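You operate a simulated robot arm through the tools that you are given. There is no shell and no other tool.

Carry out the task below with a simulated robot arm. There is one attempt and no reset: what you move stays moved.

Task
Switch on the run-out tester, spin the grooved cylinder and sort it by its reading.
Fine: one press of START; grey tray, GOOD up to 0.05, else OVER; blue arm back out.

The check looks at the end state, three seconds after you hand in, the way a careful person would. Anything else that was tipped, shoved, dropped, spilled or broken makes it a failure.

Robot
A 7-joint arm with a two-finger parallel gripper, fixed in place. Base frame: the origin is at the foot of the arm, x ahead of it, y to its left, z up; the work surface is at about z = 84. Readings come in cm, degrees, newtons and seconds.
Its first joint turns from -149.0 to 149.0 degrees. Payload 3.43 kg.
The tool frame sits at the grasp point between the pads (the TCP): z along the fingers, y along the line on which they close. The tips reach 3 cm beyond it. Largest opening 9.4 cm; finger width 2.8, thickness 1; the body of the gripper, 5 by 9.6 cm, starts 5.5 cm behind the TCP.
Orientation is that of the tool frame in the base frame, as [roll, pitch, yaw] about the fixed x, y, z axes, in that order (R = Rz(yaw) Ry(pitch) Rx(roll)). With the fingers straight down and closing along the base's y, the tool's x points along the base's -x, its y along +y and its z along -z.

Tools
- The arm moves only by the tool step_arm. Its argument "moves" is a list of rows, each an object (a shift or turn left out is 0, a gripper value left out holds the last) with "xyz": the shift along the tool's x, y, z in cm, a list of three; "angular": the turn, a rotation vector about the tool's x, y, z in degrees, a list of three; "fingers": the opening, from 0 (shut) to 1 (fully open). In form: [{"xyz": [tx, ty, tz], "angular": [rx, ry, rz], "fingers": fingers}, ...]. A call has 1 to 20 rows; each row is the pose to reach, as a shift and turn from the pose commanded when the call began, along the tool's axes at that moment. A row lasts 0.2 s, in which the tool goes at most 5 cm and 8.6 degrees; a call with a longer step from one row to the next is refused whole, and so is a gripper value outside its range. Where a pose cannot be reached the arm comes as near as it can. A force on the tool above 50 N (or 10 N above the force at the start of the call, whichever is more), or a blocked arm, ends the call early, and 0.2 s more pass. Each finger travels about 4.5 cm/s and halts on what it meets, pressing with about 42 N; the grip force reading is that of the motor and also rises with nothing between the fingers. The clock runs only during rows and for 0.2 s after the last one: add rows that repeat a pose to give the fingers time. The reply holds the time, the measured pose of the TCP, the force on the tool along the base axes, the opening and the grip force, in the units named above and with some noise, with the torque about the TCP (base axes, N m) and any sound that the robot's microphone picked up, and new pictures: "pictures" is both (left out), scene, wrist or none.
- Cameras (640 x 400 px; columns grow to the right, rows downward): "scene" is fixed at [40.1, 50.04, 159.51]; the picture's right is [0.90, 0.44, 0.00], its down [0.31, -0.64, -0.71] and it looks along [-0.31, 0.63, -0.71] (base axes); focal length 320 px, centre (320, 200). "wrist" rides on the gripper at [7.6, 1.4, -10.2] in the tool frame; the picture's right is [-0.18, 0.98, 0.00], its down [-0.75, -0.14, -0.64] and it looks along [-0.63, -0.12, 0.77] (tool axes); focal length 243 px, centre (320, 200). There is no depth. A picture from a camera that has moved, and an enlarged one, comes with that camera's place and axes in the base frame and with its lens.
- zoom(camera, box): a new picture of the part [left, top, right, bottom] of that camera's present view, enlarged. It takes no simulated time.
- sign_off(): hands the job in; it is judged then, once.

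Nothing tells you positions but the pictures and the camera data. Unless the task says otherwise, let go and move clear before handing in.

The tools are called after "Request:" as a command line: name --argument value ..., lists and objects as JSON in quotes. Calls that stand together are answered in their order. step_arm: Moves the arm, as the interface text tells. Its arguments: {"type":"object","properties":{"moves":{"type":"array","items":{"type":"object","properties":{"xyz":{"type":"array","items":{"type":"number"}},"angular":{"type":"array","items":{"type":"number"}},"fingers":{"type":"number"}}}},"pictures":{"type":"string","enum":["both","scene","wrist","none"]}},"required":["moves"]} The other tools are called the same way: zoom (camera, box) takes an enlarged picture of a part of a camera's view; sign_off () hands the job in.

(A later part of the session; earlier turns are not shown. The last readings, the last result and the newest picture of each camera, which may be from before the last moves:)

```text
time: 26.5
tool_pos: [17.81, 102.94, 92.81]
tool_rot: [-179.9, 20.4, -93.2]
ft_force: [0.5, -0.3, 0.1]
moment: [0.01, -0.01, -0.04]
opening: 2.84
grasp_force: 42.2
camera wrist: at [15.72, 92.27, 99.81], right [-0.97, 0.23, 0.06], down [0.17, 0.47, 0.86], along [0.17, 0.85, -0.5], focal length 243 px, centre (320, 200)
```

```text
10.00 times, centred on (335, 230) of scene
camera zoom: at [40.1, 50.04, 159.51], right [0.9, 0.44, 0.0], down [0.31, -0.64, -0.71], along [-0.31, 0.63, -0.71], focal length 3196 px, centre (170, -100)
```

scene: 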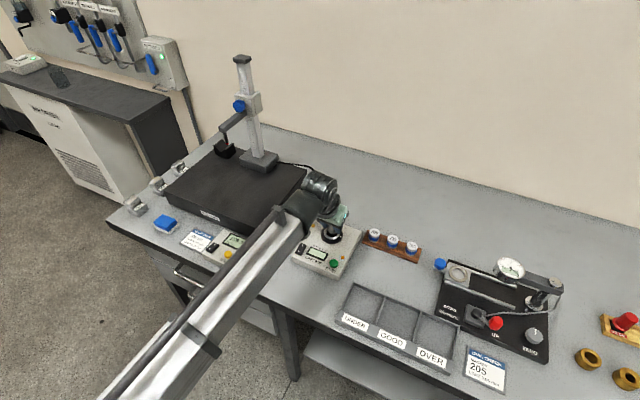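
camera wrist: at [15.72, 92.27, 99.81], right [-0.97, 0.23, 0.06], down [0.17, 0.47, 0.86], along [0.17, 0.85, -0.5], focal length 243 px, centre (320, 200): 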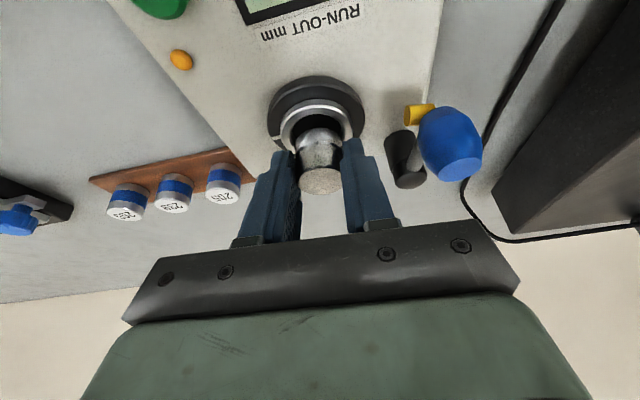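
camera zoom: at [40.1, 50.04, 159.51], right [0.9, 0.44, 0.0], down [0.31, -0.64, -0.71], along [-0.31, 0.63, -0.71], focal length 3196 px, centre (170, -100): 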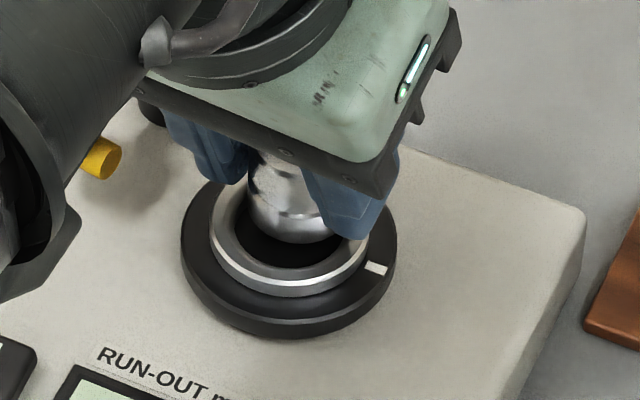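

The body top sits near z = 86.7 and the ring top near 88.4, which puts the cylinder about 0.4 cm too far out in +y. I'll correct that and look again.

Request:
step_arm --moves '[{"xyz": [0.2, 0.0, -0.07]}, {"xyz": [0.4, 0.0, -0.15]}, {"xyz": [0.4, 0.0, -0.15]}]'

Request:
zoom --camera "wrist" --box '[260, 80, 380, 200]'

Request:
zoom --camera "scene" --box '[310, 210, 360, 250]'

```text
time: 27.3
tool_pos: [17.99, 102.62, 92.82]
tool_rot: [-179.9, 20.4, -93.1]
ft_force: [0.2, -0.8, -1.1]
moment: [-0.02, 0.02, 0.01]
opening: 2.85
grasp_force: 42.4
camera wrist: at [15.84, 91.91, 99.78], right [-0.97, 0.23, 0.06], down [0.17, 0.47, 0.86], along [0.17, 0.85, -0.5], focal length 243 px, centre (320, 200)
```

scene: 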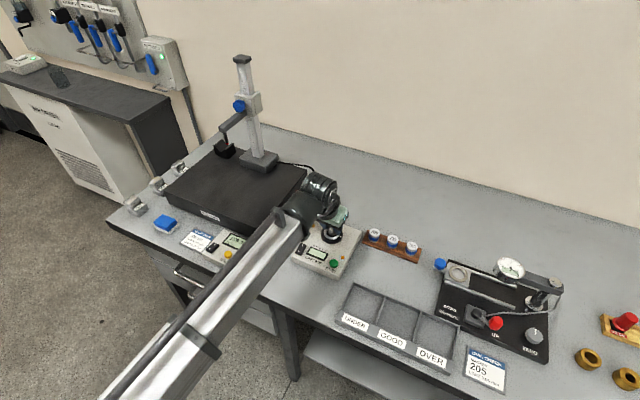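
wrist: 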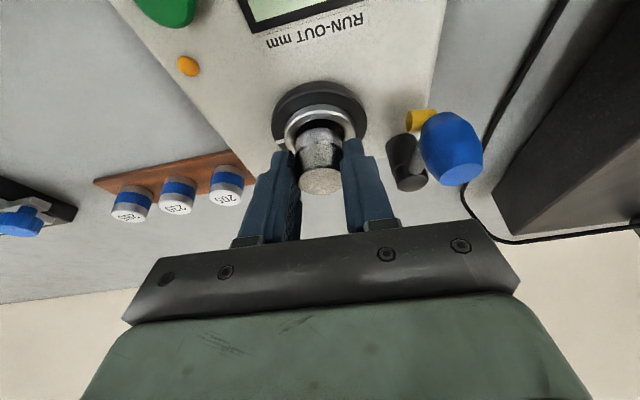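

```text
3.33 times, centred on (320, 140) of wrist
camera zoom: at [15.84, 91.91, 99.78], right [-0.97, 0.23, 0.06], down [0.17, 0.47, 0.86], along [0.17, 0.85, -0.5], focal length 809 px, centre (320, 400)
```

zoom: 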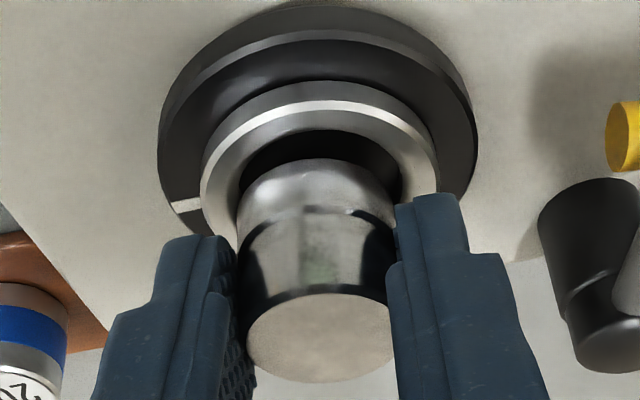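

```text
10.00 times, centred on (335, 230) of scene
camera zoom: at [40.1, 50.04, 159.51], right [0.9, 0.44, 0.0], down [0.31, -0.64, -0.71], along [-0.31, 0.63, -0.71], focal length 3196 px, centre (170, -100)
```

zoom: 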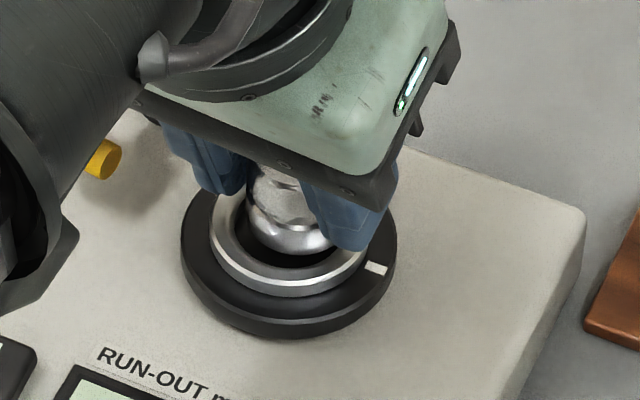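

The cylinder is now aligned in y and about 0.15 cm too far in +x. I'll fix that and lower it into the bore slowly, watching the force.

Request:
step_arm --moves '[{"xyz": [0.03, 0.15, -0.01]}, {"xyz": [0.03, 0.15, -0.01]}, {"xyz": [0.1, 0.15, 0.18]}, {"xyz": [0.17, 0.15, 0.36]}, {"xyz": [0.24, 0.15, 0.55]}, {"xyz": [0.33, 0.15, 0.78]}, {"xyz": [0.33, 0.15, 0.78]}]'

Request:
zoom --camera "wrist" --box '[260, 80, 380, 200]'

Request:
zoom --camera "scene" --box '[310, 210, 360, 250]'

```text
time: 28.9
tool_pos: [17.77, 102.46, 92.25]
tool_rot: [-179.9, 20.6, -93.1]
ft_force: [4.1, -6.7, 28.8]
moment: [-0.32, 0.18, -0.05]
opening: 2.86
grasp_force: 42.3
camera wrist: at [15.64, 91.77, 99.08], right [-0.97, 0.23, 0.06], down [0.17, 0.47, 0.87], along [0.17, 0.85, -0.5], focal length 243 px, centre (320, 200)
```

scene: 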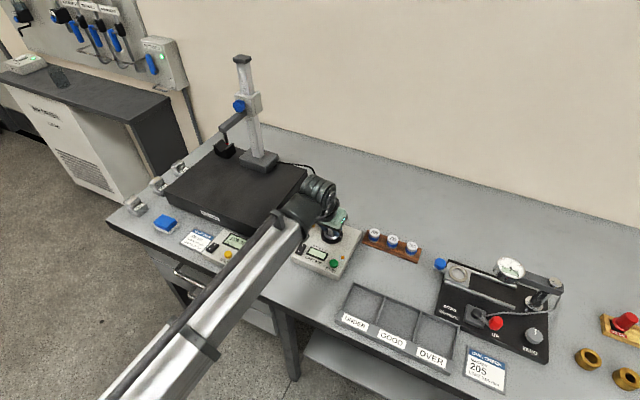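
wrist: 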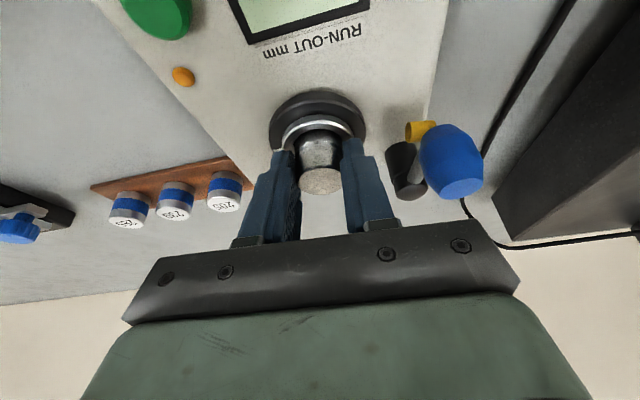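

```text
3.33 times, centred on (320, 140) of wrist
camera zoom: at [15.64, 91.77, 99.08], right [-0.97, 0.23, 0.06], down [0.17, 0.47, 0.87], along [0.17, 0.85, -0.5], focal length 809 px, centre (320, 400)
```

zoom: 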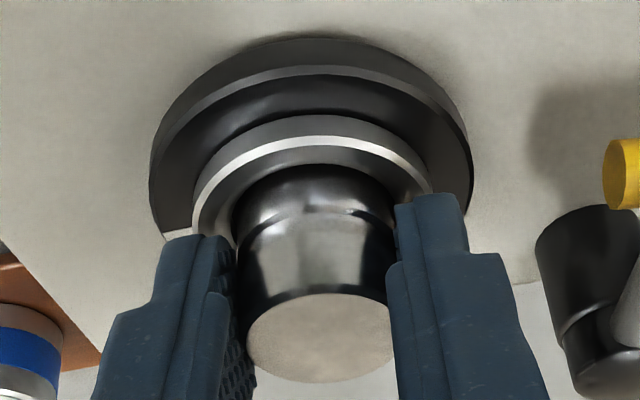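

```text
10.00 times, centred on (335, 230) of scene
camera zoom: at [40.1, 50.04, 159.51], right [0.9, 0.44, 0.0], down [0.31, -0.64, -0.71], along [-0.31, 0.63, -0.71], focal length 3196 px, centre (170, -100)
```

zoom: 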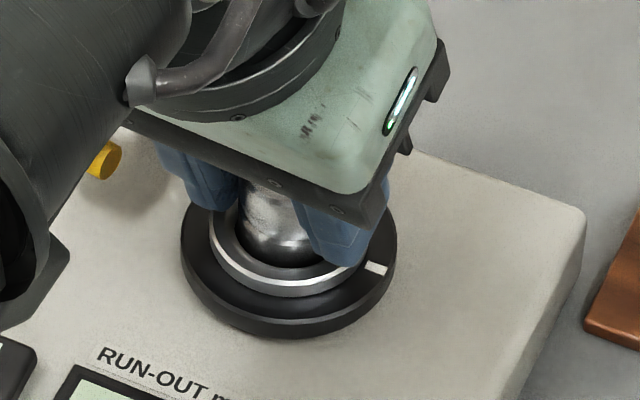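

The cylinder's edge caught on the ring rim. The torque puts the contact on the -x, -y side, so I need to move slightly toward +x and +y. I'll lift a little, shift, and try again.

Request:
step_arm --moves '[{"xyz": [-0.17, 0, -0.47]}, {"xyz": [-0.34, -0.09, -0.41]}, {"xyz": [-0.34, -0.09, -0.41]}, {"xyz": [-0.27, -0.09, -0.22]}, {"xyz": [-0.22, -0.09, -0.09]}, {"xyz": [-0.17, -0.09, 0.04]}, {"xyz": [-0.12, -0.09, 0.17]}, {"xyz": [-0.12, -0.09, 0.17]}]'

Request:
zoom --camera "wrist" --box '[260, 80, 380, 200]'

Request:
zoom --camera "scene" --box '[310, 210, 360, 250]'

```text
time: 30.7
tool_pos: [17.78, 102.47, 92.08]
tool_rot: [-179.9, 20.6, -93.1]
ft_force: [2.0, -24.7, 37.5]
moment: [-0.95, 0.21, 0.0]
opening: 2.86
grasp_force: 41.9
camera wrist: at [15.65, 91.8, 99.08], right [-0.97, 0.23, 0.06], down [0.17, 0.47, 0.87], along [0.17, 0.85, -0.5], focal length 243 px, centre (320, 200)
```

scene: 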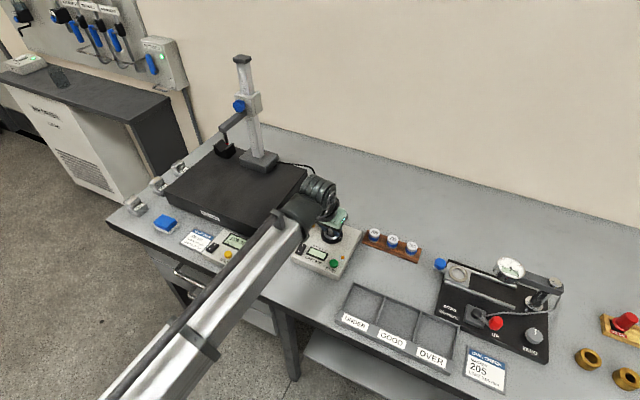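
wrist: 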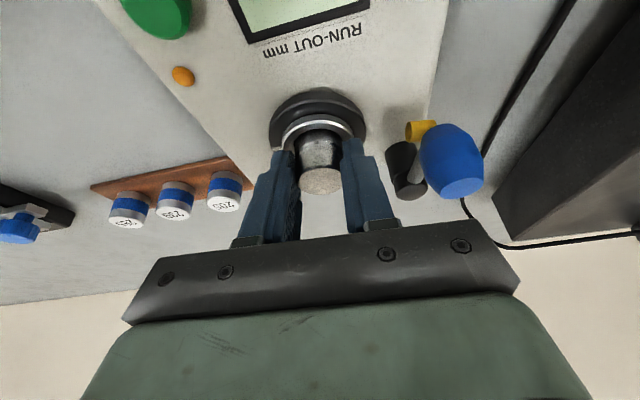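

```text
3.33 times, centred on (320, 140) of wrist
camera zoom: at [15.65, 91.8, 99.08], right [-0.97, 0.23, 0.06], down [0.17, 0.47, 0.87], along [0.17, 0.85, -0.5], focal length 809 px, centre (320, 400)
```

zoom: 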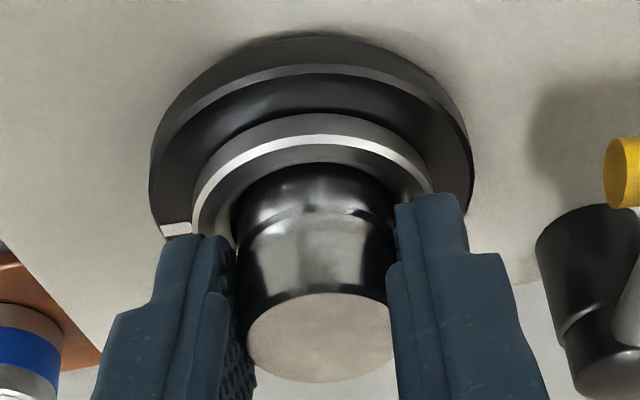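

```text
10.00 times, centred on (335, 230) of scene
camera zoom: at [40.1, 50.04, 159.51], right [0.9, 0.44, 0.0], down [0.31, -0.64, -0.71], along [-0.31, 0.63, -0.71], focal length 3196 px, centre (170, -100)
```

zoom: 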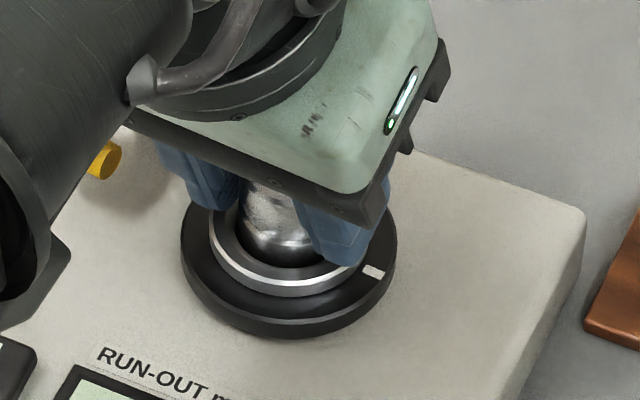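

The rim now constrains the cylinder sideways and its downward travel has stopped, so it looks seated in the bore and pressed against the far side. I'll relax the side load and check the forces before letting go.

Request:
step_arm --moves '[{"xyz": [0.06, 0, -0.13]}, {"xyz": [0.117, 0, -0.257]}, {"xyz": [0.117, 0, -0.257]}]'

Request:
zoom --camera "wrist" --box '[260, 80, 380, 200]'

```text
time: 31.5
tool_pos: [17.73, 102.38, 92.26]
tool_rot: [-179.9, 20.6, -93.1]
ft_force: [3.0, -5.6, 27.5]
moment: [-0.25, 0.1, -0.01]
opening: 2.87
grasp_force: 42.0
camera wrist: at [15.66, 91.8, 99.08], right [-0.97, 0.23, 0.06], down [0.17, 0.47, 0.87], along [0.17, 0.85, -0.5], focal length 243 px, centre (320, 200)
```

scene: 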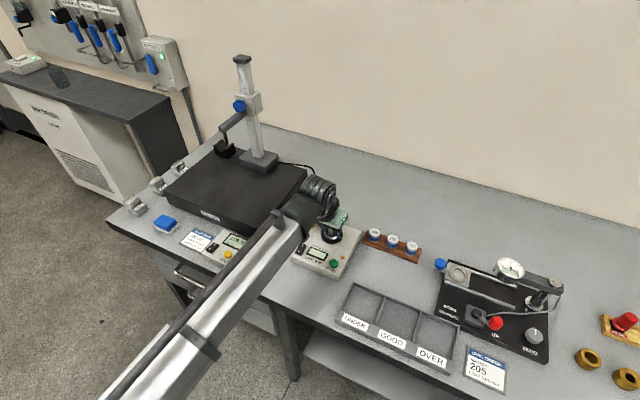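
wrist: 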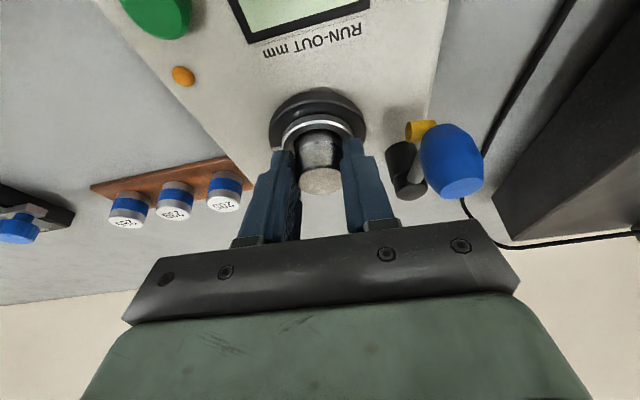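

```text
3.33 times, centred on (320, 140) of wrist
camera zoom: at [15.66, 91.8, 99.08], right [-0.97, 0.23, 0.06], down [0.17, 0.47, 0.87], along [0.17, 0.85, -0.5], focal length 809 px, centre (320, 400)
```

zoom: 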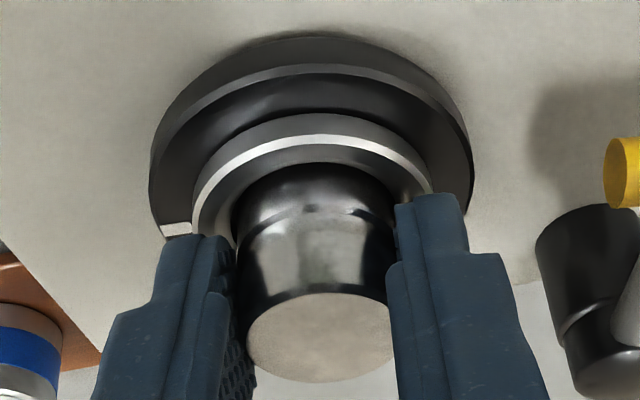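

The pose hasn't changed while the load dropped, so the cylinder is captive in the bore. I'll take the rest of the load off and then open the fingers.

Request:
step_arm --moves '[{"xyz": [-0.07, 0, -0.22]}, {"xyz": [-0.14, 0, -0.44]}, {"xyz": [-0.14, 0, -0.44]}]' --pictures "none"

```text
time: 32.3
tool_pos: [17.71, 102.37, 92.5]
tool_rot: [180.0, 20.3, -93.2]
ft_force: [1.0, -0.5, -1.2]
moment: [-0.06, -0.01, -0.01]
opening: 2.86
grasp_force: 42.1
```

The load is now near zero. I'll ease down a hair and open the fingers.

Request:
step_arm --moves '[{"xyz": [0.06, 0, 0.16]}, {"xyz": [0.06, 0, 0.16]}, {"xyz": [0.06, 0, 0.16], "fingers": 0.36}, {"xyz": [0.06, 0, 0.16], "fingers": 0.5}, {"xyz": [0.06, 0, 0.16], "fingers": 0.5}]'

Request:
zoom --camera "wrist" --box '[260, 80, 380, 200]'

Request:
zoom --camera "scene" --box '[310, 210, 360, 250]'

```text
time: 33.5
tool_pos: [17.74, 102.42, 92.45]
tool_rot: [-179.9, 20.4, -93.2]
ft_force: [0.3, -0.1, 0.2]
moment: [-0.01, 0.02, -0.01]
opening: 4.71
grasp_force: 0.1
camera wrist: at [15.65, 91.8, 99.33], right [-0.97, 0.23, 0.06], down [0.17, 0.47, 0.86], along [0.17, 0.85, -0.5], focal length 243 px, centre (320, 200)
```

scene: 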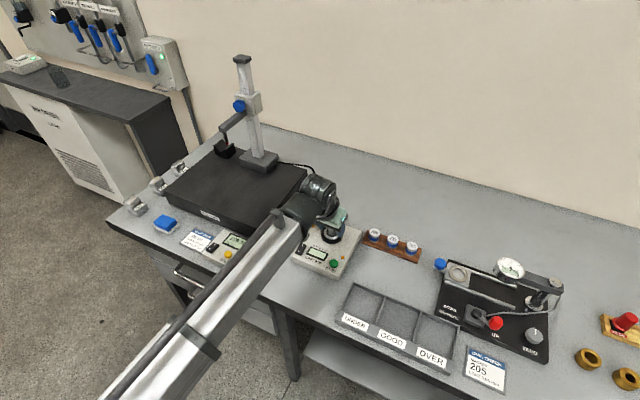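
wrist: 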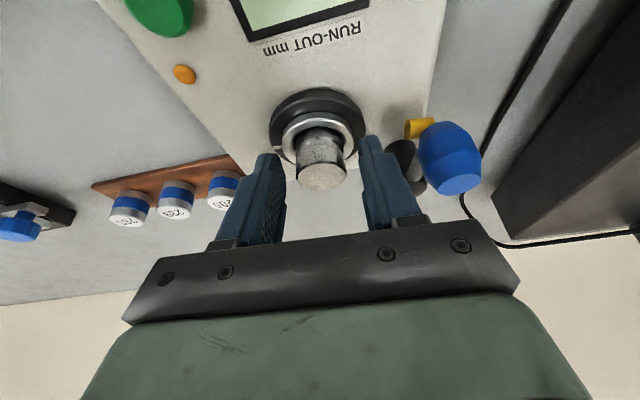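

```text
3.33 times, centred on (320, 140) of wrist
camera zoom: at [15.65, 91.8, 99.33], right [-0.97, 0.23, 0.06], down [0.17, 0.47, 0.86], along [0.17, 0.85, -0.5], focal length 809 px, centre (320, 400)
```

zoom: 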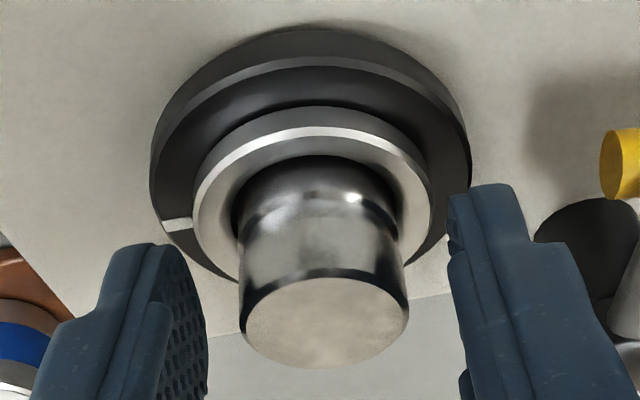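

```text
10.00 times, centred on (335, 230) of scene
camera zoom: at [40.1, 50.04, 159.51], right [0.9, 0.44, 0.0], down [0.31, -0.64, -0.71], along [-0.31, 0.63, -0.71], focal length 3196 px, centre (170, -100)
```

zoom: 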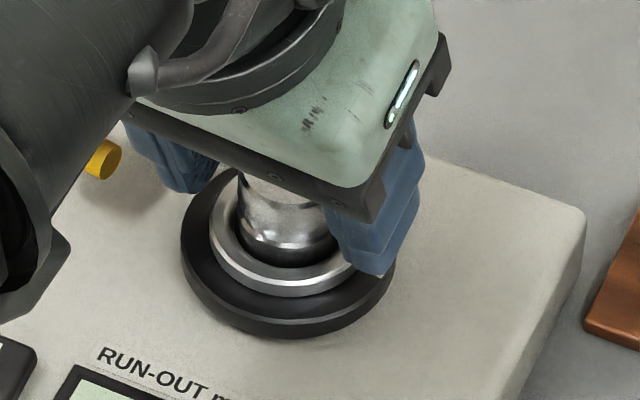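

The cylinder is standing upright in the chuck and the fingers are free. I'll raise straight up and survey the switch, START and the blue arm.

Request:
step_arm --moves '[{"xyz": [-0.35, 0, -0.94]}, {"xyz": [-1.05, 0, -2.81]}, {"xyz": [-1.75, 0, -4.69]}, {"xyz": [-2.45, 0, -6.56]}, {"xyz": [-2.45, 0, -6.56]}]'

Request:
zoom --camera "wrist" --box '[260, 0, 500, 200]'

Request:
zoom --camera "scene" --box '[280, 195, 380, 275]'

```text
time: 34.7
tool_pos: [17.65, 102.41, 99.55]
tool_rot: [-179.9, 20.4, -93.2]
ft_force: [-0.1, -0.4, 0.5]
moment: [0.0, -0.01, 0.0]
opening: 4.67
grasp_force: 0.1
camera wrist: at [15.57, 91.88, 106.43], right [-0.97, 0.23, 0.06], down [0.17, 0.47, 0.86], along [0.17, 0.85, -0.5], focal length 243 px, centre (320, 200)
```

scene: 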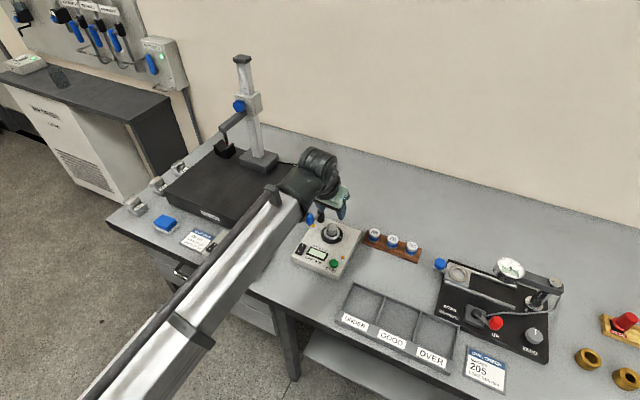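
wrist: 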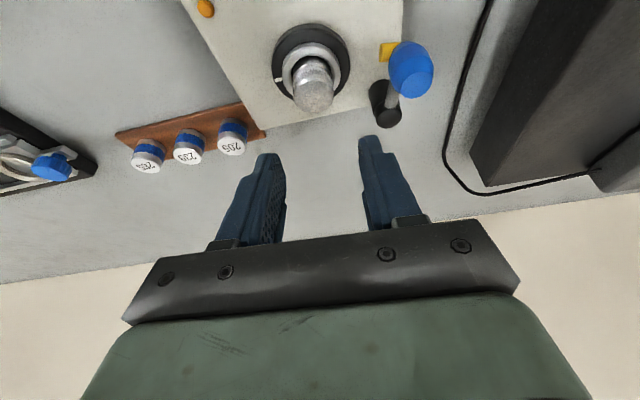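

```text
2.00 times, centred on (380, 100) of wrist
camera zoom: at [15.57, 91.88, 106.43], right [-0.97, 0.23, 0.06], down [0.17, 0.47, 0.86], along [0.17, 0.85, -0.5], focal length 485 px, centre (200, 400)
```

zoom: 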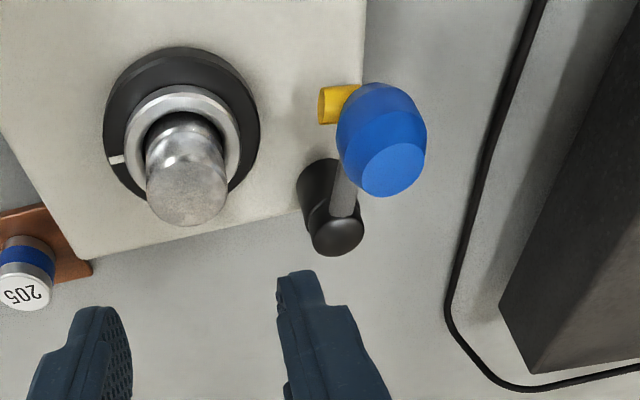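

```text
5.00 times, centred on (330, 235) of scene
camera zoom: at [40.1, 50.04, 159.51], right [0.9, 0.44, 0.0], down [0.31, -0.64, -0.71], along [-0.31, 0.63, -0.71], focal length 1598 px, centre (270, 25)
```

zoom: 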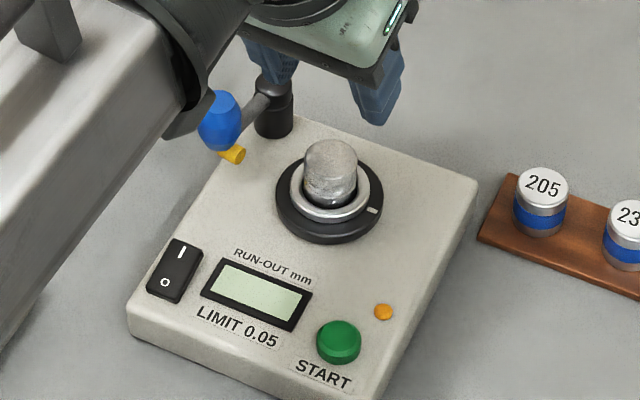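

The arm pivots on the black post at about (12.2, 107.5), with the blue knob near (11.0, 102.5, 91.7). The power rocker's "I" end is near (12.0, 96.2) and START is near (21.9, 94.7). I'll close the fingers and move above the "I" end of the switch.

Request:
step_arm --moves '[{"xyz": [1.3, 0.9, 0.5], "fingers": 0.0}, {"xyz": [2.6, 1.8, 1.0]}, {"xyz": [3.9, 2.7, 1.5]}, {"xyz": [5.2, 3.6, 2.0]}, {"xyz": [6.5, 4.5, 2.5]}, {"xyz": [7.68, 5.31, 3.01]}, {"xyz": [7.68, 5.31, 3.01]}, {"xyz": [7.68, 5.31, 3.01]}]'

Request:
zoom --camera "wrist" --box '[220, 40, 420, 200]'

Request:
zoom --camera "scene" --box '[280, 195, 380, 275]'

```text
time: 36.5
tool_pos: [12.07, 96.49, 93.86]
tool_rot: [-180.0, 20.4, -93.2]
ft_force: [0.1, -0.5, 0.1]
moment: [-0.02, 0.0, -0.01]
opening: 0.02
grasp_force: 32.9
camera wrist: at [9.99, 85.9, 100.73], right [-0.97, 0.23, 0.06], down [0.17, 0.47, 0.86], along [0.17, 0.85, -0.5], focal length 243 px, centre (320, 200)
```

scene: 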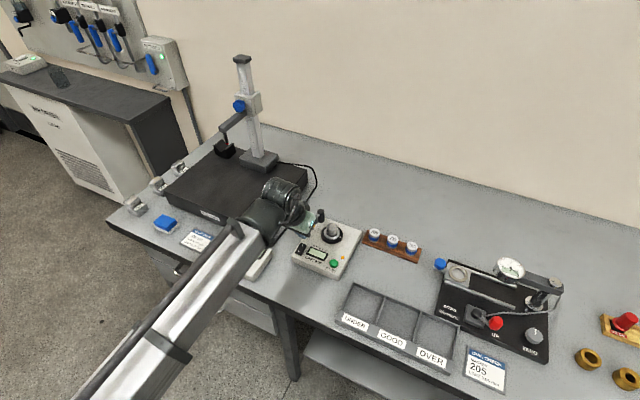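
wrist: 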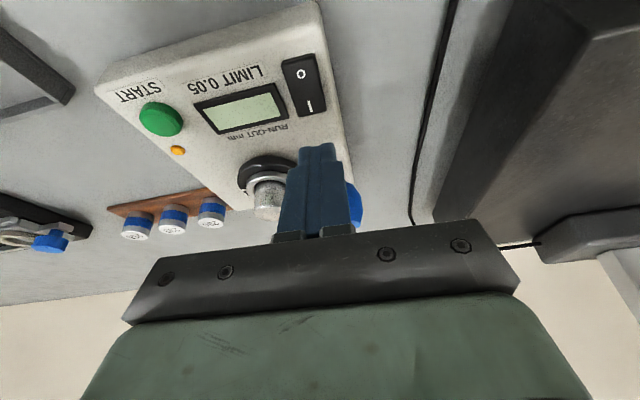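

```text
2.50 times, centred on (320, 120) of wrist
camera zoom: at [9.99, 85.9, 100.73], right [-0.97, 0.23, 0.06], down [0.17, 0.47, 0.86], along [0.17, 0.85, -0.5], focal length 606 px, centre (320, 400)
```

zoom: 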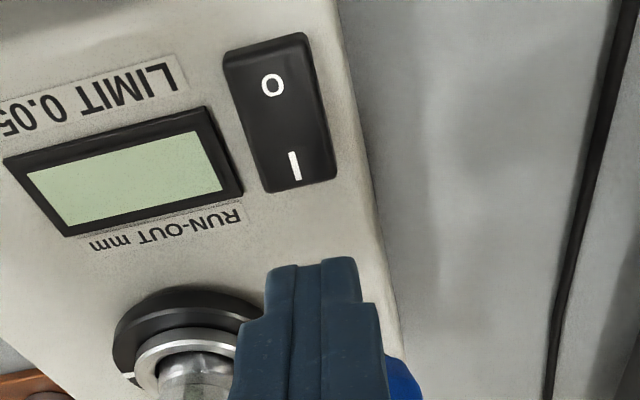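

```text
5.00 times, centred on (330, 235) of scene
camera zoom: at [40.1, 50.04, 159.51], right [0.9, 0.44, 0.0], down [0.31, -0.64, -0.71], along [-0.31, 0.63, -0.71], focal length 1598 px, centre (270, 25)
```

zoom: 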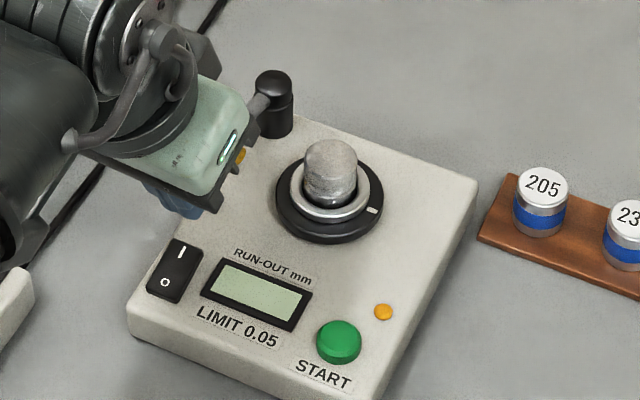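

The finger edge is directly above the "I" end. I'll lower onto it in small steps and watch the force.

Request:
step_arm --moves '[{"xyz": [0.35, -0.1, 0.94]}, {"xyz": [0.7, -0.1, 1.87]}, {"xyz": [0.87, -0.1, 2.34]}, {"xyz": [0.98, -0.1, 2.62]}, {"xyz": [0.98, -0.1, 2.62]}]' --pictures "none"

Request:
step_arm --moves '[{"xyz": [0.07, 0, 0.19]}, {"xyz": [0.07, 0, 0.19]}]' --pictures "wrist"

Request:
zoom --camera "scene" --box '[280, 195, 380, 275]'

```text
time: 37.7
tool_pos: [12.22, 96.63, 91.06]
tool_rot: [-179.9, 20.4, -93.2]
ft_force: [0.8, 1.0, 1.0]
moment: [0.0, 0.02, 0.02]
opening: 0.02
grasp_force: 33.0
```

```text
time: 38.3
tool_pos: [12.23, 96.77, 90.97]
tool_rot: [-179.9, 20.5, -93.2]
ft_force: [1.6, -1.7, 19.0]
moment: [-0.11, -0.07, 0.11]
opening: 0.0
grasp_force: 32.7
camera wrist: at [10.08, 85.98, 97.83], right [-0.97, 0.23, 0.06], down [0.17, 0.47, 0.87], along [0.17, 0.85, -0.5], focal length 243 px, centre (320, 200)
```

wrist: 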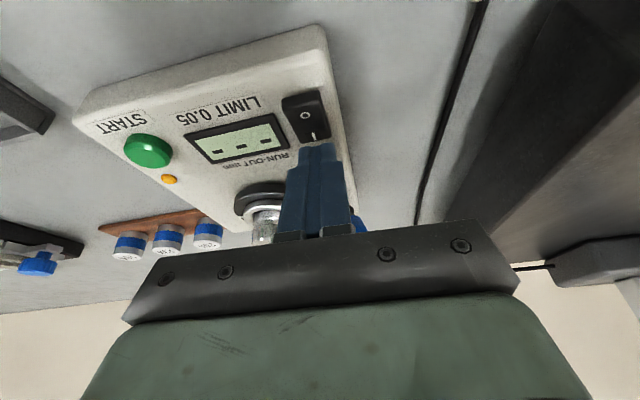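

```text
5.00 times, centred on (330, 235) of scene
camera zoom: at [40.1, 50.04, 159.51], right [0.9, 0.44, 0.0], down [0.31, -0.64, -0.71], along [-0.31, 0.63, -0.71], focal length 1598 px, centre (270, 25)
```

zoom: 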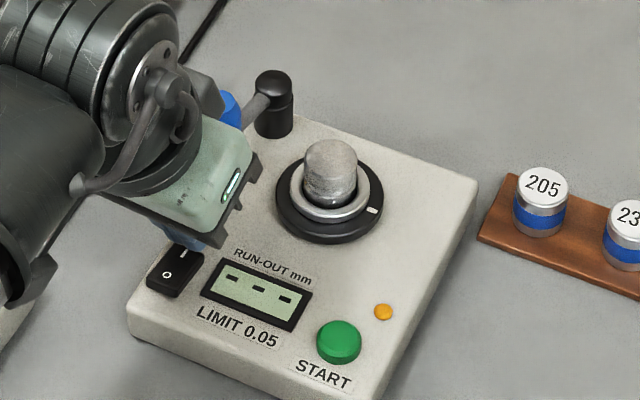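

The display now shows "- - -", so the tester is on. I'll lift off and move to the -x side of the blue knob to swing the arm in.

Request:
step_arm --moves '[{"xyz": [-0.9, 0, -2.4]}, {"xyz": [-1.8, 0, -4.8]}, {"xyz": [-2.69, 0, -7.21]}, {"xyz": [-3.8, 1.07, -6.8]}, {"xyz": [-4.9, 2.14, -6.39]}, {"xyz": [-6.0, 3.2, -5.98]}, {"xyz": [-7.11, 4.27, -5.57]}, {"xyz": [-7.11, 4.27, -5.57]}]'

Request:
zoom --camera "wrist" --box '[200, 40, 400, 200]'

Request:
zoom --camera "scene" --box '[270, 180, 370, 260]'

```text
time: 40.1
tool_pos: [8.28, 101.43, 98.62]
tool_rot: [-179.9, 20.5, -93.2]
ft_force: [-0.2, 0.0, -0.4]
moment: [0.02, -0.01, 0.03]
opening: 0.0
grasp_force: 32.5
camera wrist: at [6.15, 90.82, 105.53], right [-0.97, 0.23, 0.06], down [0.17, 0.47, 0.86], along [0.17, 0.85, -0.5], focal length 243 px, centre (320, 200)
```

scene: 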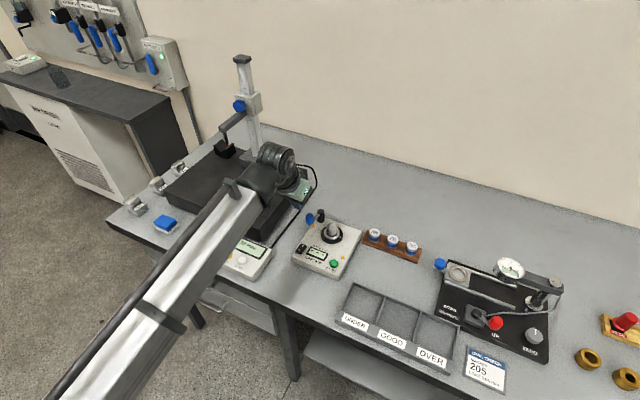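
wrist: 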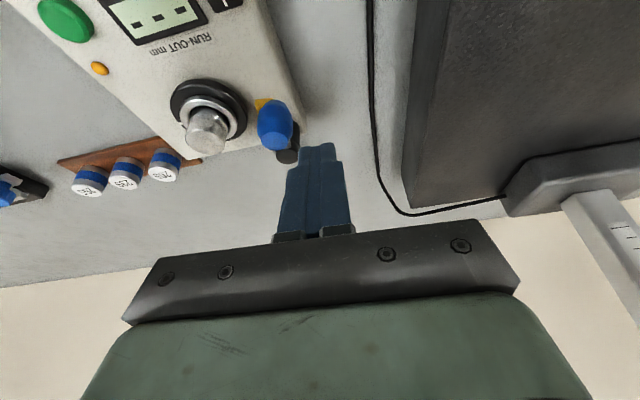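

```text
2.50 times, centred on (300, 120) of wrist
camera zoom: at [6.15, 90.82, 105.53], right [-0.97, 0.23, 0.06], down [0.17, 0.47, 0.86], along [0.17, 0.85, -0.5], focal length 606 px, centre (370, 400)
```

zoom: 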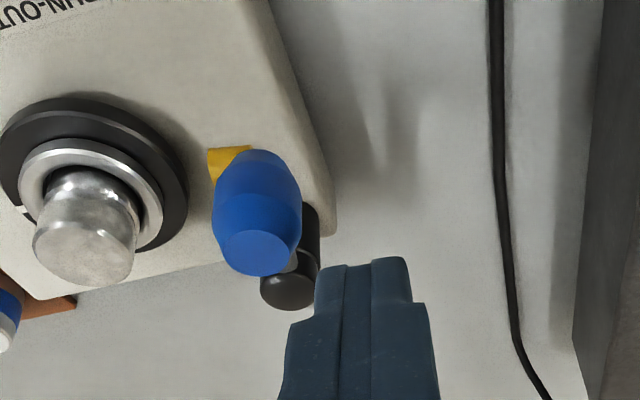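

```text
5.00 times, centred on (320, 220) of scene
camera zoom: at [40.1, 50.04, 159.51], right [0.9, 0.44, 0.0], down [0.31, -0.64, -0.71], along [-0.31, 0.63, -0.71], focal length 1598 px, centre (320, 100)
```

zoom: 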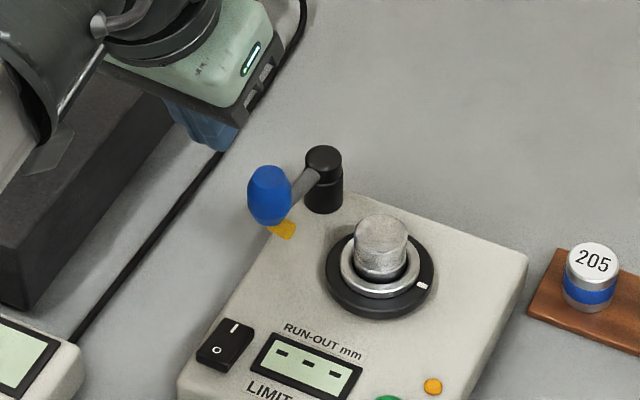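

The knob is confirmed near (11.35, 102.55, 91.75) and the fingers are clear on its -x side. I'll lower beside it and push gently toward +x.

Request:
step_arm --moves '[{"xyz": [0.3, 0, 1.0]}, {"xyz": [0.6, 0, 2.0]}, {"xyz": [0.95, 0, 3.0]}, {"xyz": [1.27, 0, 4.12]}, {"xyz": [1.27, 0, 4.12]}]' --pictures "wrist"

Request:
zoom --camera "wrist" --box '[200, 40, 400, 200]'

Request:
zoom --camera "scene" --box '[270, 180, 370, 260]'

```text
time: 41.3
tool_pos: [8.27, 101.66, 94.08]
tool_rot: [-179.9, 20.4, -93.2]
ft_force: [0.1, 0.3, -0.4]
moment: [0.02, -0.02, 0.03]
opening: 0.0
grasp_force: 33.4
camera wrist: at [6.31, 91.13, 101.08], right [-0.97, 0.23, 0.06], down [0.17, 0.47, 0.86], along [0.17, 0.85, -0.5], focal length 243 px, centre (320, 200)
```

wrist: 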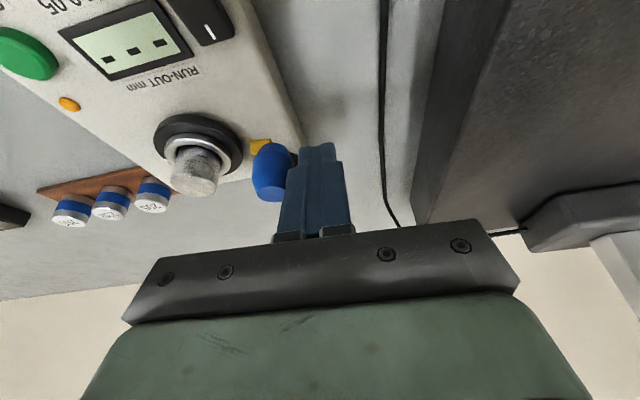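

```text
2.50 times, centred on (300, 120) of wrist
camera zoom: at [6.31, 91.13, 101.08], right [-0.97, 0.23, 0.06], down [0.17, 0.47, 0.86], along [0.17, 0.85, -0.5], focal length 606 px, centre (370, 400)
```

zoom: 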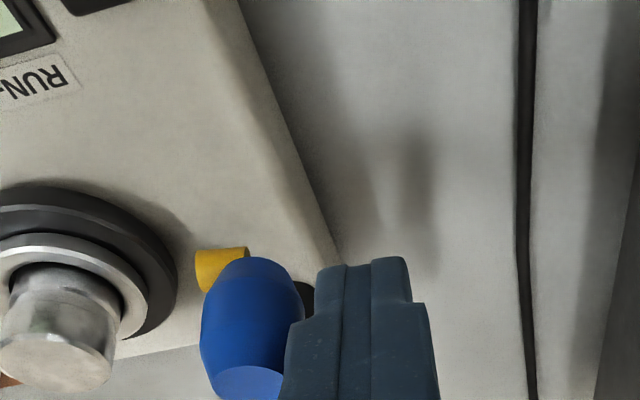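

```text
5.00 times, centred on (320, 220) of scene
camera zoom: at [40.1, 50.04, 159.51], right [0.9, 0.44, 0.0], down [0.31, -0.64, -0.71], along [-0.31, 0.63, -0.71], focal length 1598 px, centre (320, 100)
```

zoom: 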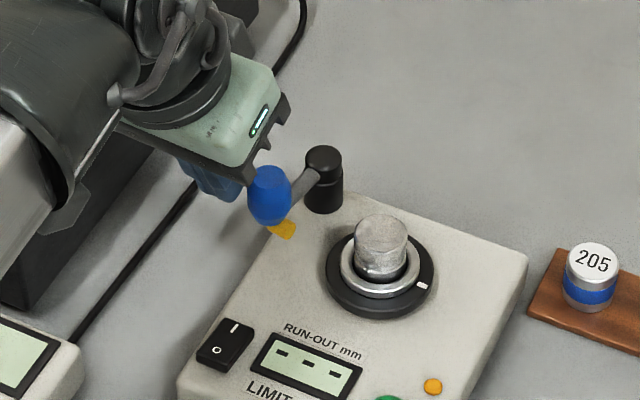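

The fingertips are level with the knob on its -x side. I'll push toward +x in small steps.

Request:
step_arm --moves '[{"xyz": [-0.02, -0.4, 0.01]}, {"xyz": [-0.04, -0.8, 0.02]}, {"xyz": [-0.06, -1.2, 0.02]}, {"xyz": [-0.08, -1.6, 0.03]}, {"xyz": [-0.1, -2.0, 0.04]}, {"xyz": [-0.12, -2.4, 0.05]}, {"xyz": [-0.14, -2.8, 0.06]}, {"xyz": [-0.14, -2.8, 0.06]}]' --pictures "wrist"

Request:
zoom --camera "wrist" --box '[200, 40, 400, 200]'

Request:
zoom --camera "scene" --box '[270, 180, 370, 260]'

```text
time: 43.1
tool_pos: [10.91, 101.66, 94.15]
tool_rot: [-179.9, 20.5, -93.1]
ft_force: [-0.2, 0.0, -0.2]
moment: [-0.03, 0.01, -0.04]
opening: 0.01
grasp_force: 32.8
camera wrist: at [8.89, 91.14, 101.06], right [-0.97, 0.23, 0.06], down [0.17, 0.47, 0.86], along [0.17, 0.85, -0.5], focal length 243 px, centre (320, 200)
```

wrist: 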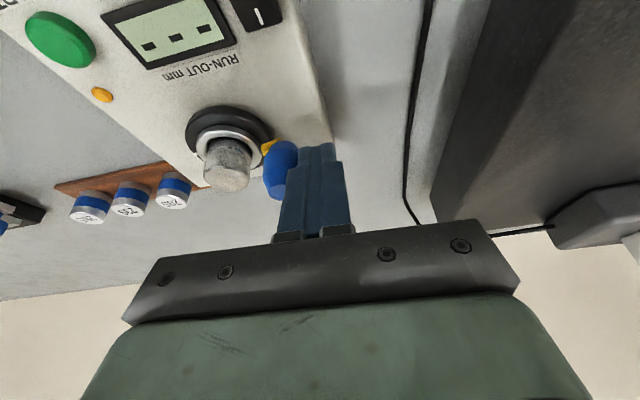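

```text
2.50 times, centred on (300, 120) of wrist
camera zoom: at [8.89, 91.14, 101.06], right [-0.97, 0.23, 0.06], down [0.17, 0.47, 0.86], along [0.17, 0.85, -0.5], focal length 606 px, centre (370, 400)
```

zoom: 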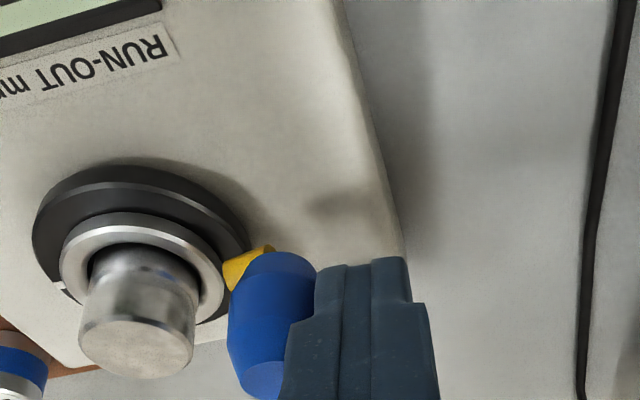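

```text
5.00 times, centred on (320, 220) of scene
camera zoom: at [40.1, 50.04, 159.51], right [0.9, 0.44, 0.0], down [0.31, -0.64, -0.71], along [-0.31, 0.63, -0.71], focal length 1598 px, centre (320, 100)
```

zoom: 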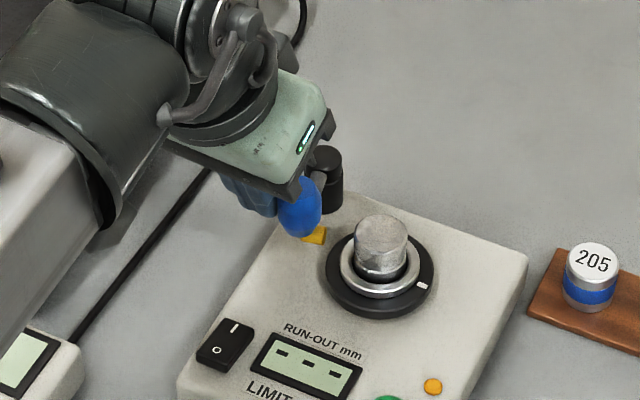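

The arm is swinging freely with the knob, and the yellow stylus is approaching the cylinder. I'll continue in finer steps until it makes contact.

Request:
step_arm --moves '[{"xyz": [-0.02, -0.3, 0.01]}, {"xyz": [-0.03, -0.6, 0.01]}, {"xyz": [-0.05, -0.9, 0.02]}, {"xyz": [-0.06, -1.2, 0.02]}, {"xyz": [-0.06, -1.2, 0.02]}]' --pictures "wrist"

Request:
zoom --camera "wrist" --box '[200, 40, 400, 200]'

Request:
zoom --camera "scene" --box '[270, 180, 370, 260]'

```text
time: 44.3
tool_pos: [11.93, 101.78, 94.19]
tool_rot: [179.8, 20.3, -93.1]
ft_force: [-14.5, -1.0, -1.1]
moment: [-0.05, 0.38, 0.13]
opening: 0.0
grasp_force: 33.1
camera wrist: at [9.92, 91.18, 101.1], right [-0.97, 0.23, 0.07], down [0.17, 0.47, 0.86], along [0.16, 0.85, -0.5], focal length 243 px, centre (320, 200)
```

wrist: 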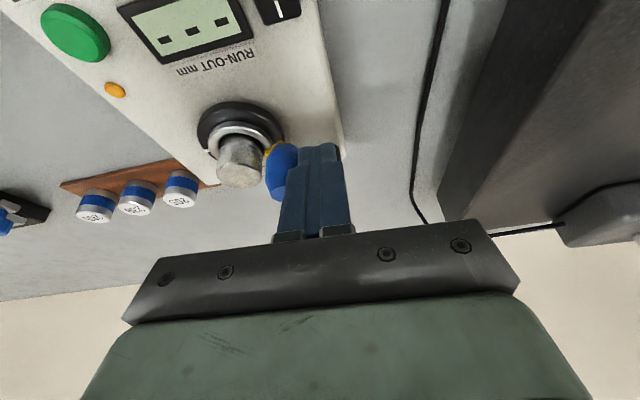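

```text
2.50 times, centred on (300, 120) of wrist
camera zoom: at [9.92, 91.18, 101.1], right [-0.97, 0.23, 0.07], down [0.17, 0.47, 0.86], along [0.16, 0.85, -0.5], focal length 606 px, centre (370, 400)
```

zoom: 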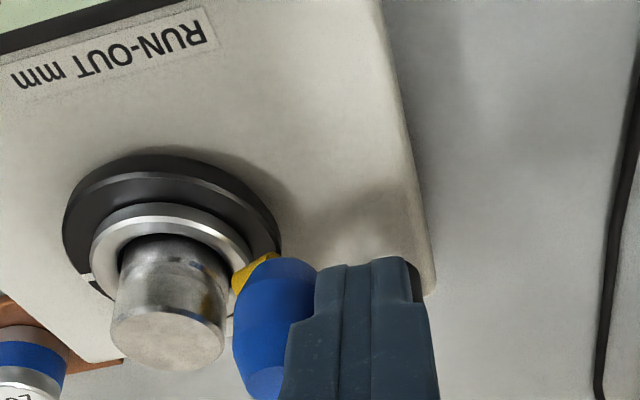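

```text
5.00 times, centred on (320, 220) of scene
camera zoom: at [40.1, 50.04, 159.51], right [0.9, 0.44, 0.0], down [0.31, -0.64, -0.71], along [-0.31, 0.63, -0.71], focal length 1598 px, centre (320, 100)
```

zoom: 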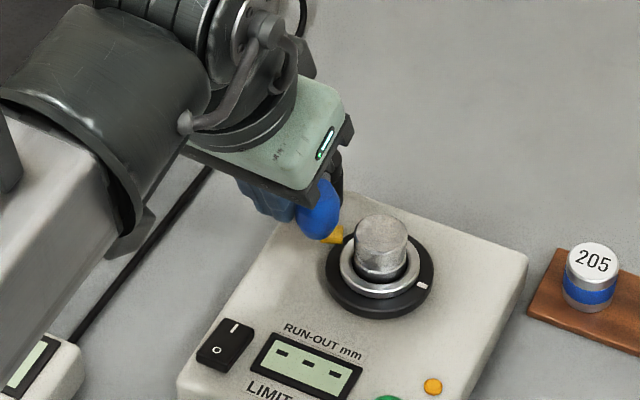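

The stylus is now touching the cylinder, with about 14 N on the finger. I'll back off, rise, and move over START, checking that the arm stays in.

Request:
step_arm --moves '[{"xyz": [0, 0.5, 0]}, {"xyz": [0, 1.0, 0]}, {"xyz": [-0.7, 1.0, -1.87]}, {"xyz": [-1.4, 1.0, -3.75]}, {"xyz": [-2.09, 1.0, -5.62]}, {"xyz": [-0.65, -1.74, -6.16]}, {"xyz": [0.8, -4.5, -6.7]}, {"xyz": [2.24, -7.2, -7.23]}, {"xyz": [3.68, -9.95, -7.77]}, {"xyz": [4.4, -9.95, -5.9]}, {"xyz": [5.07, -9.95, -4.02]}, {"xyz": [5.77, -9.95, -2.15]}, {"xyz": [5.77, -9.95, -2.15]}]'

Request:
zoom --camera "wrist" --box '[240, 40, 480, 200]'

Request:
zoom --camera "scene" --box '[270, 190, 390, 280]'

```text
time: 47.1
tool_pos: [21.69, 95.0, 94.08]
tool_rot: [-179.9, 20.4, -93.2]
ft_force: [0.1, 0.3, -0.3]
moment: [-0.01, -0.01, 0.01]
opening: 0.0
grasp_force: 33.4
camera wrist: at [19.66, 84.45, 101.1], right [-0.97, 0.23, 0.06], down [0.17, 0.47, 0.86], along [0.17, 0.85, -0.5], focal length 243 px, centre (320, 200)
```

scene: 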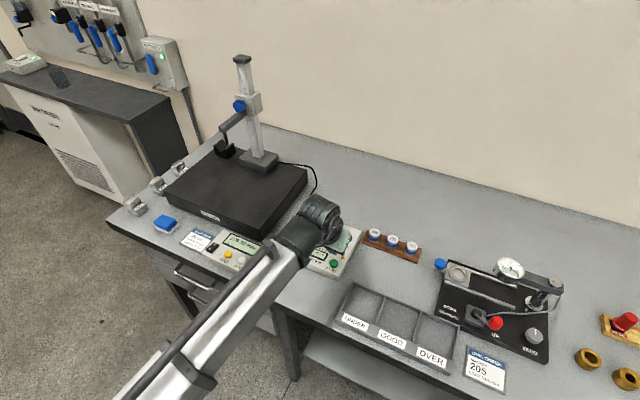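
wrist: 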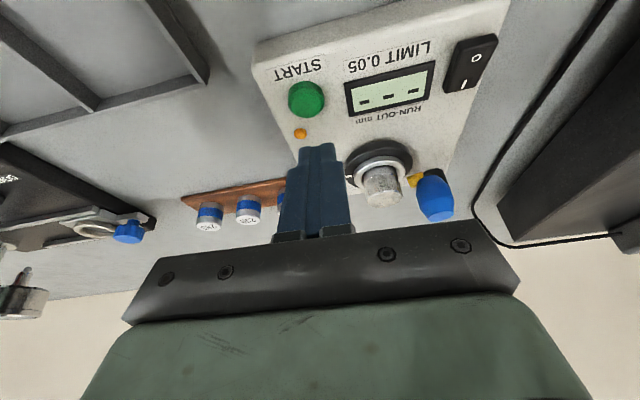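

```text
2.50 times, centred on (360, 120) of wrist
camera zoom: at [19.66, 84.45, 101.1], right [-0.97, 0.23, 0.06], down [0.17, 0.47, 0.86], along [0.17, 0.85, -0.5], focal length 606 px, centre (220, 400)
```

zoom: 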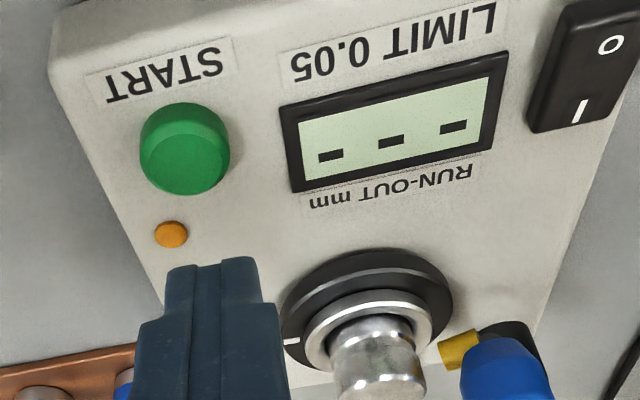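

```text
4.44 times, centred on (330, 235) of scene
camera zoom: at [40.1, 50.04, 159.51], right [0.9, 0.44, 0.0], down [0.31, -0.64, -0.71], along [-0.31, 0.63, -0.71], focal length 1420 px, centre (276, 44)
```

zoom: 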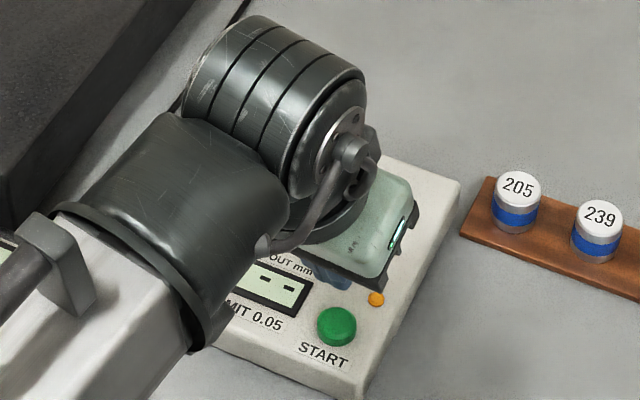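

START is just ahead of the fingertip. Before pressing I'll check closely that the stylus is still against the cylinder.

Request:
zoom --camera "wrist" --box '[340, 120, 470, 230]'

```text
3.64 times, centred on (405, 175) of wrist
camera zoom: at [19.66, 84.45, 101.1], right [-0.97, 0.23, 0.06], down [0.17, 0.47, 0.86], along [0.17, 0.85, -0.5], focal length 882 px, centre (11, 291)
```

zoom: 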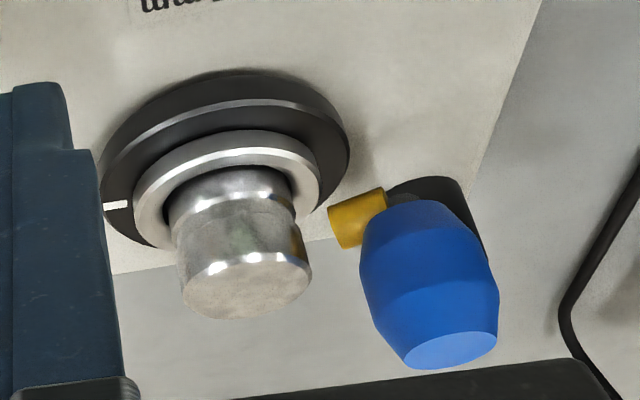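

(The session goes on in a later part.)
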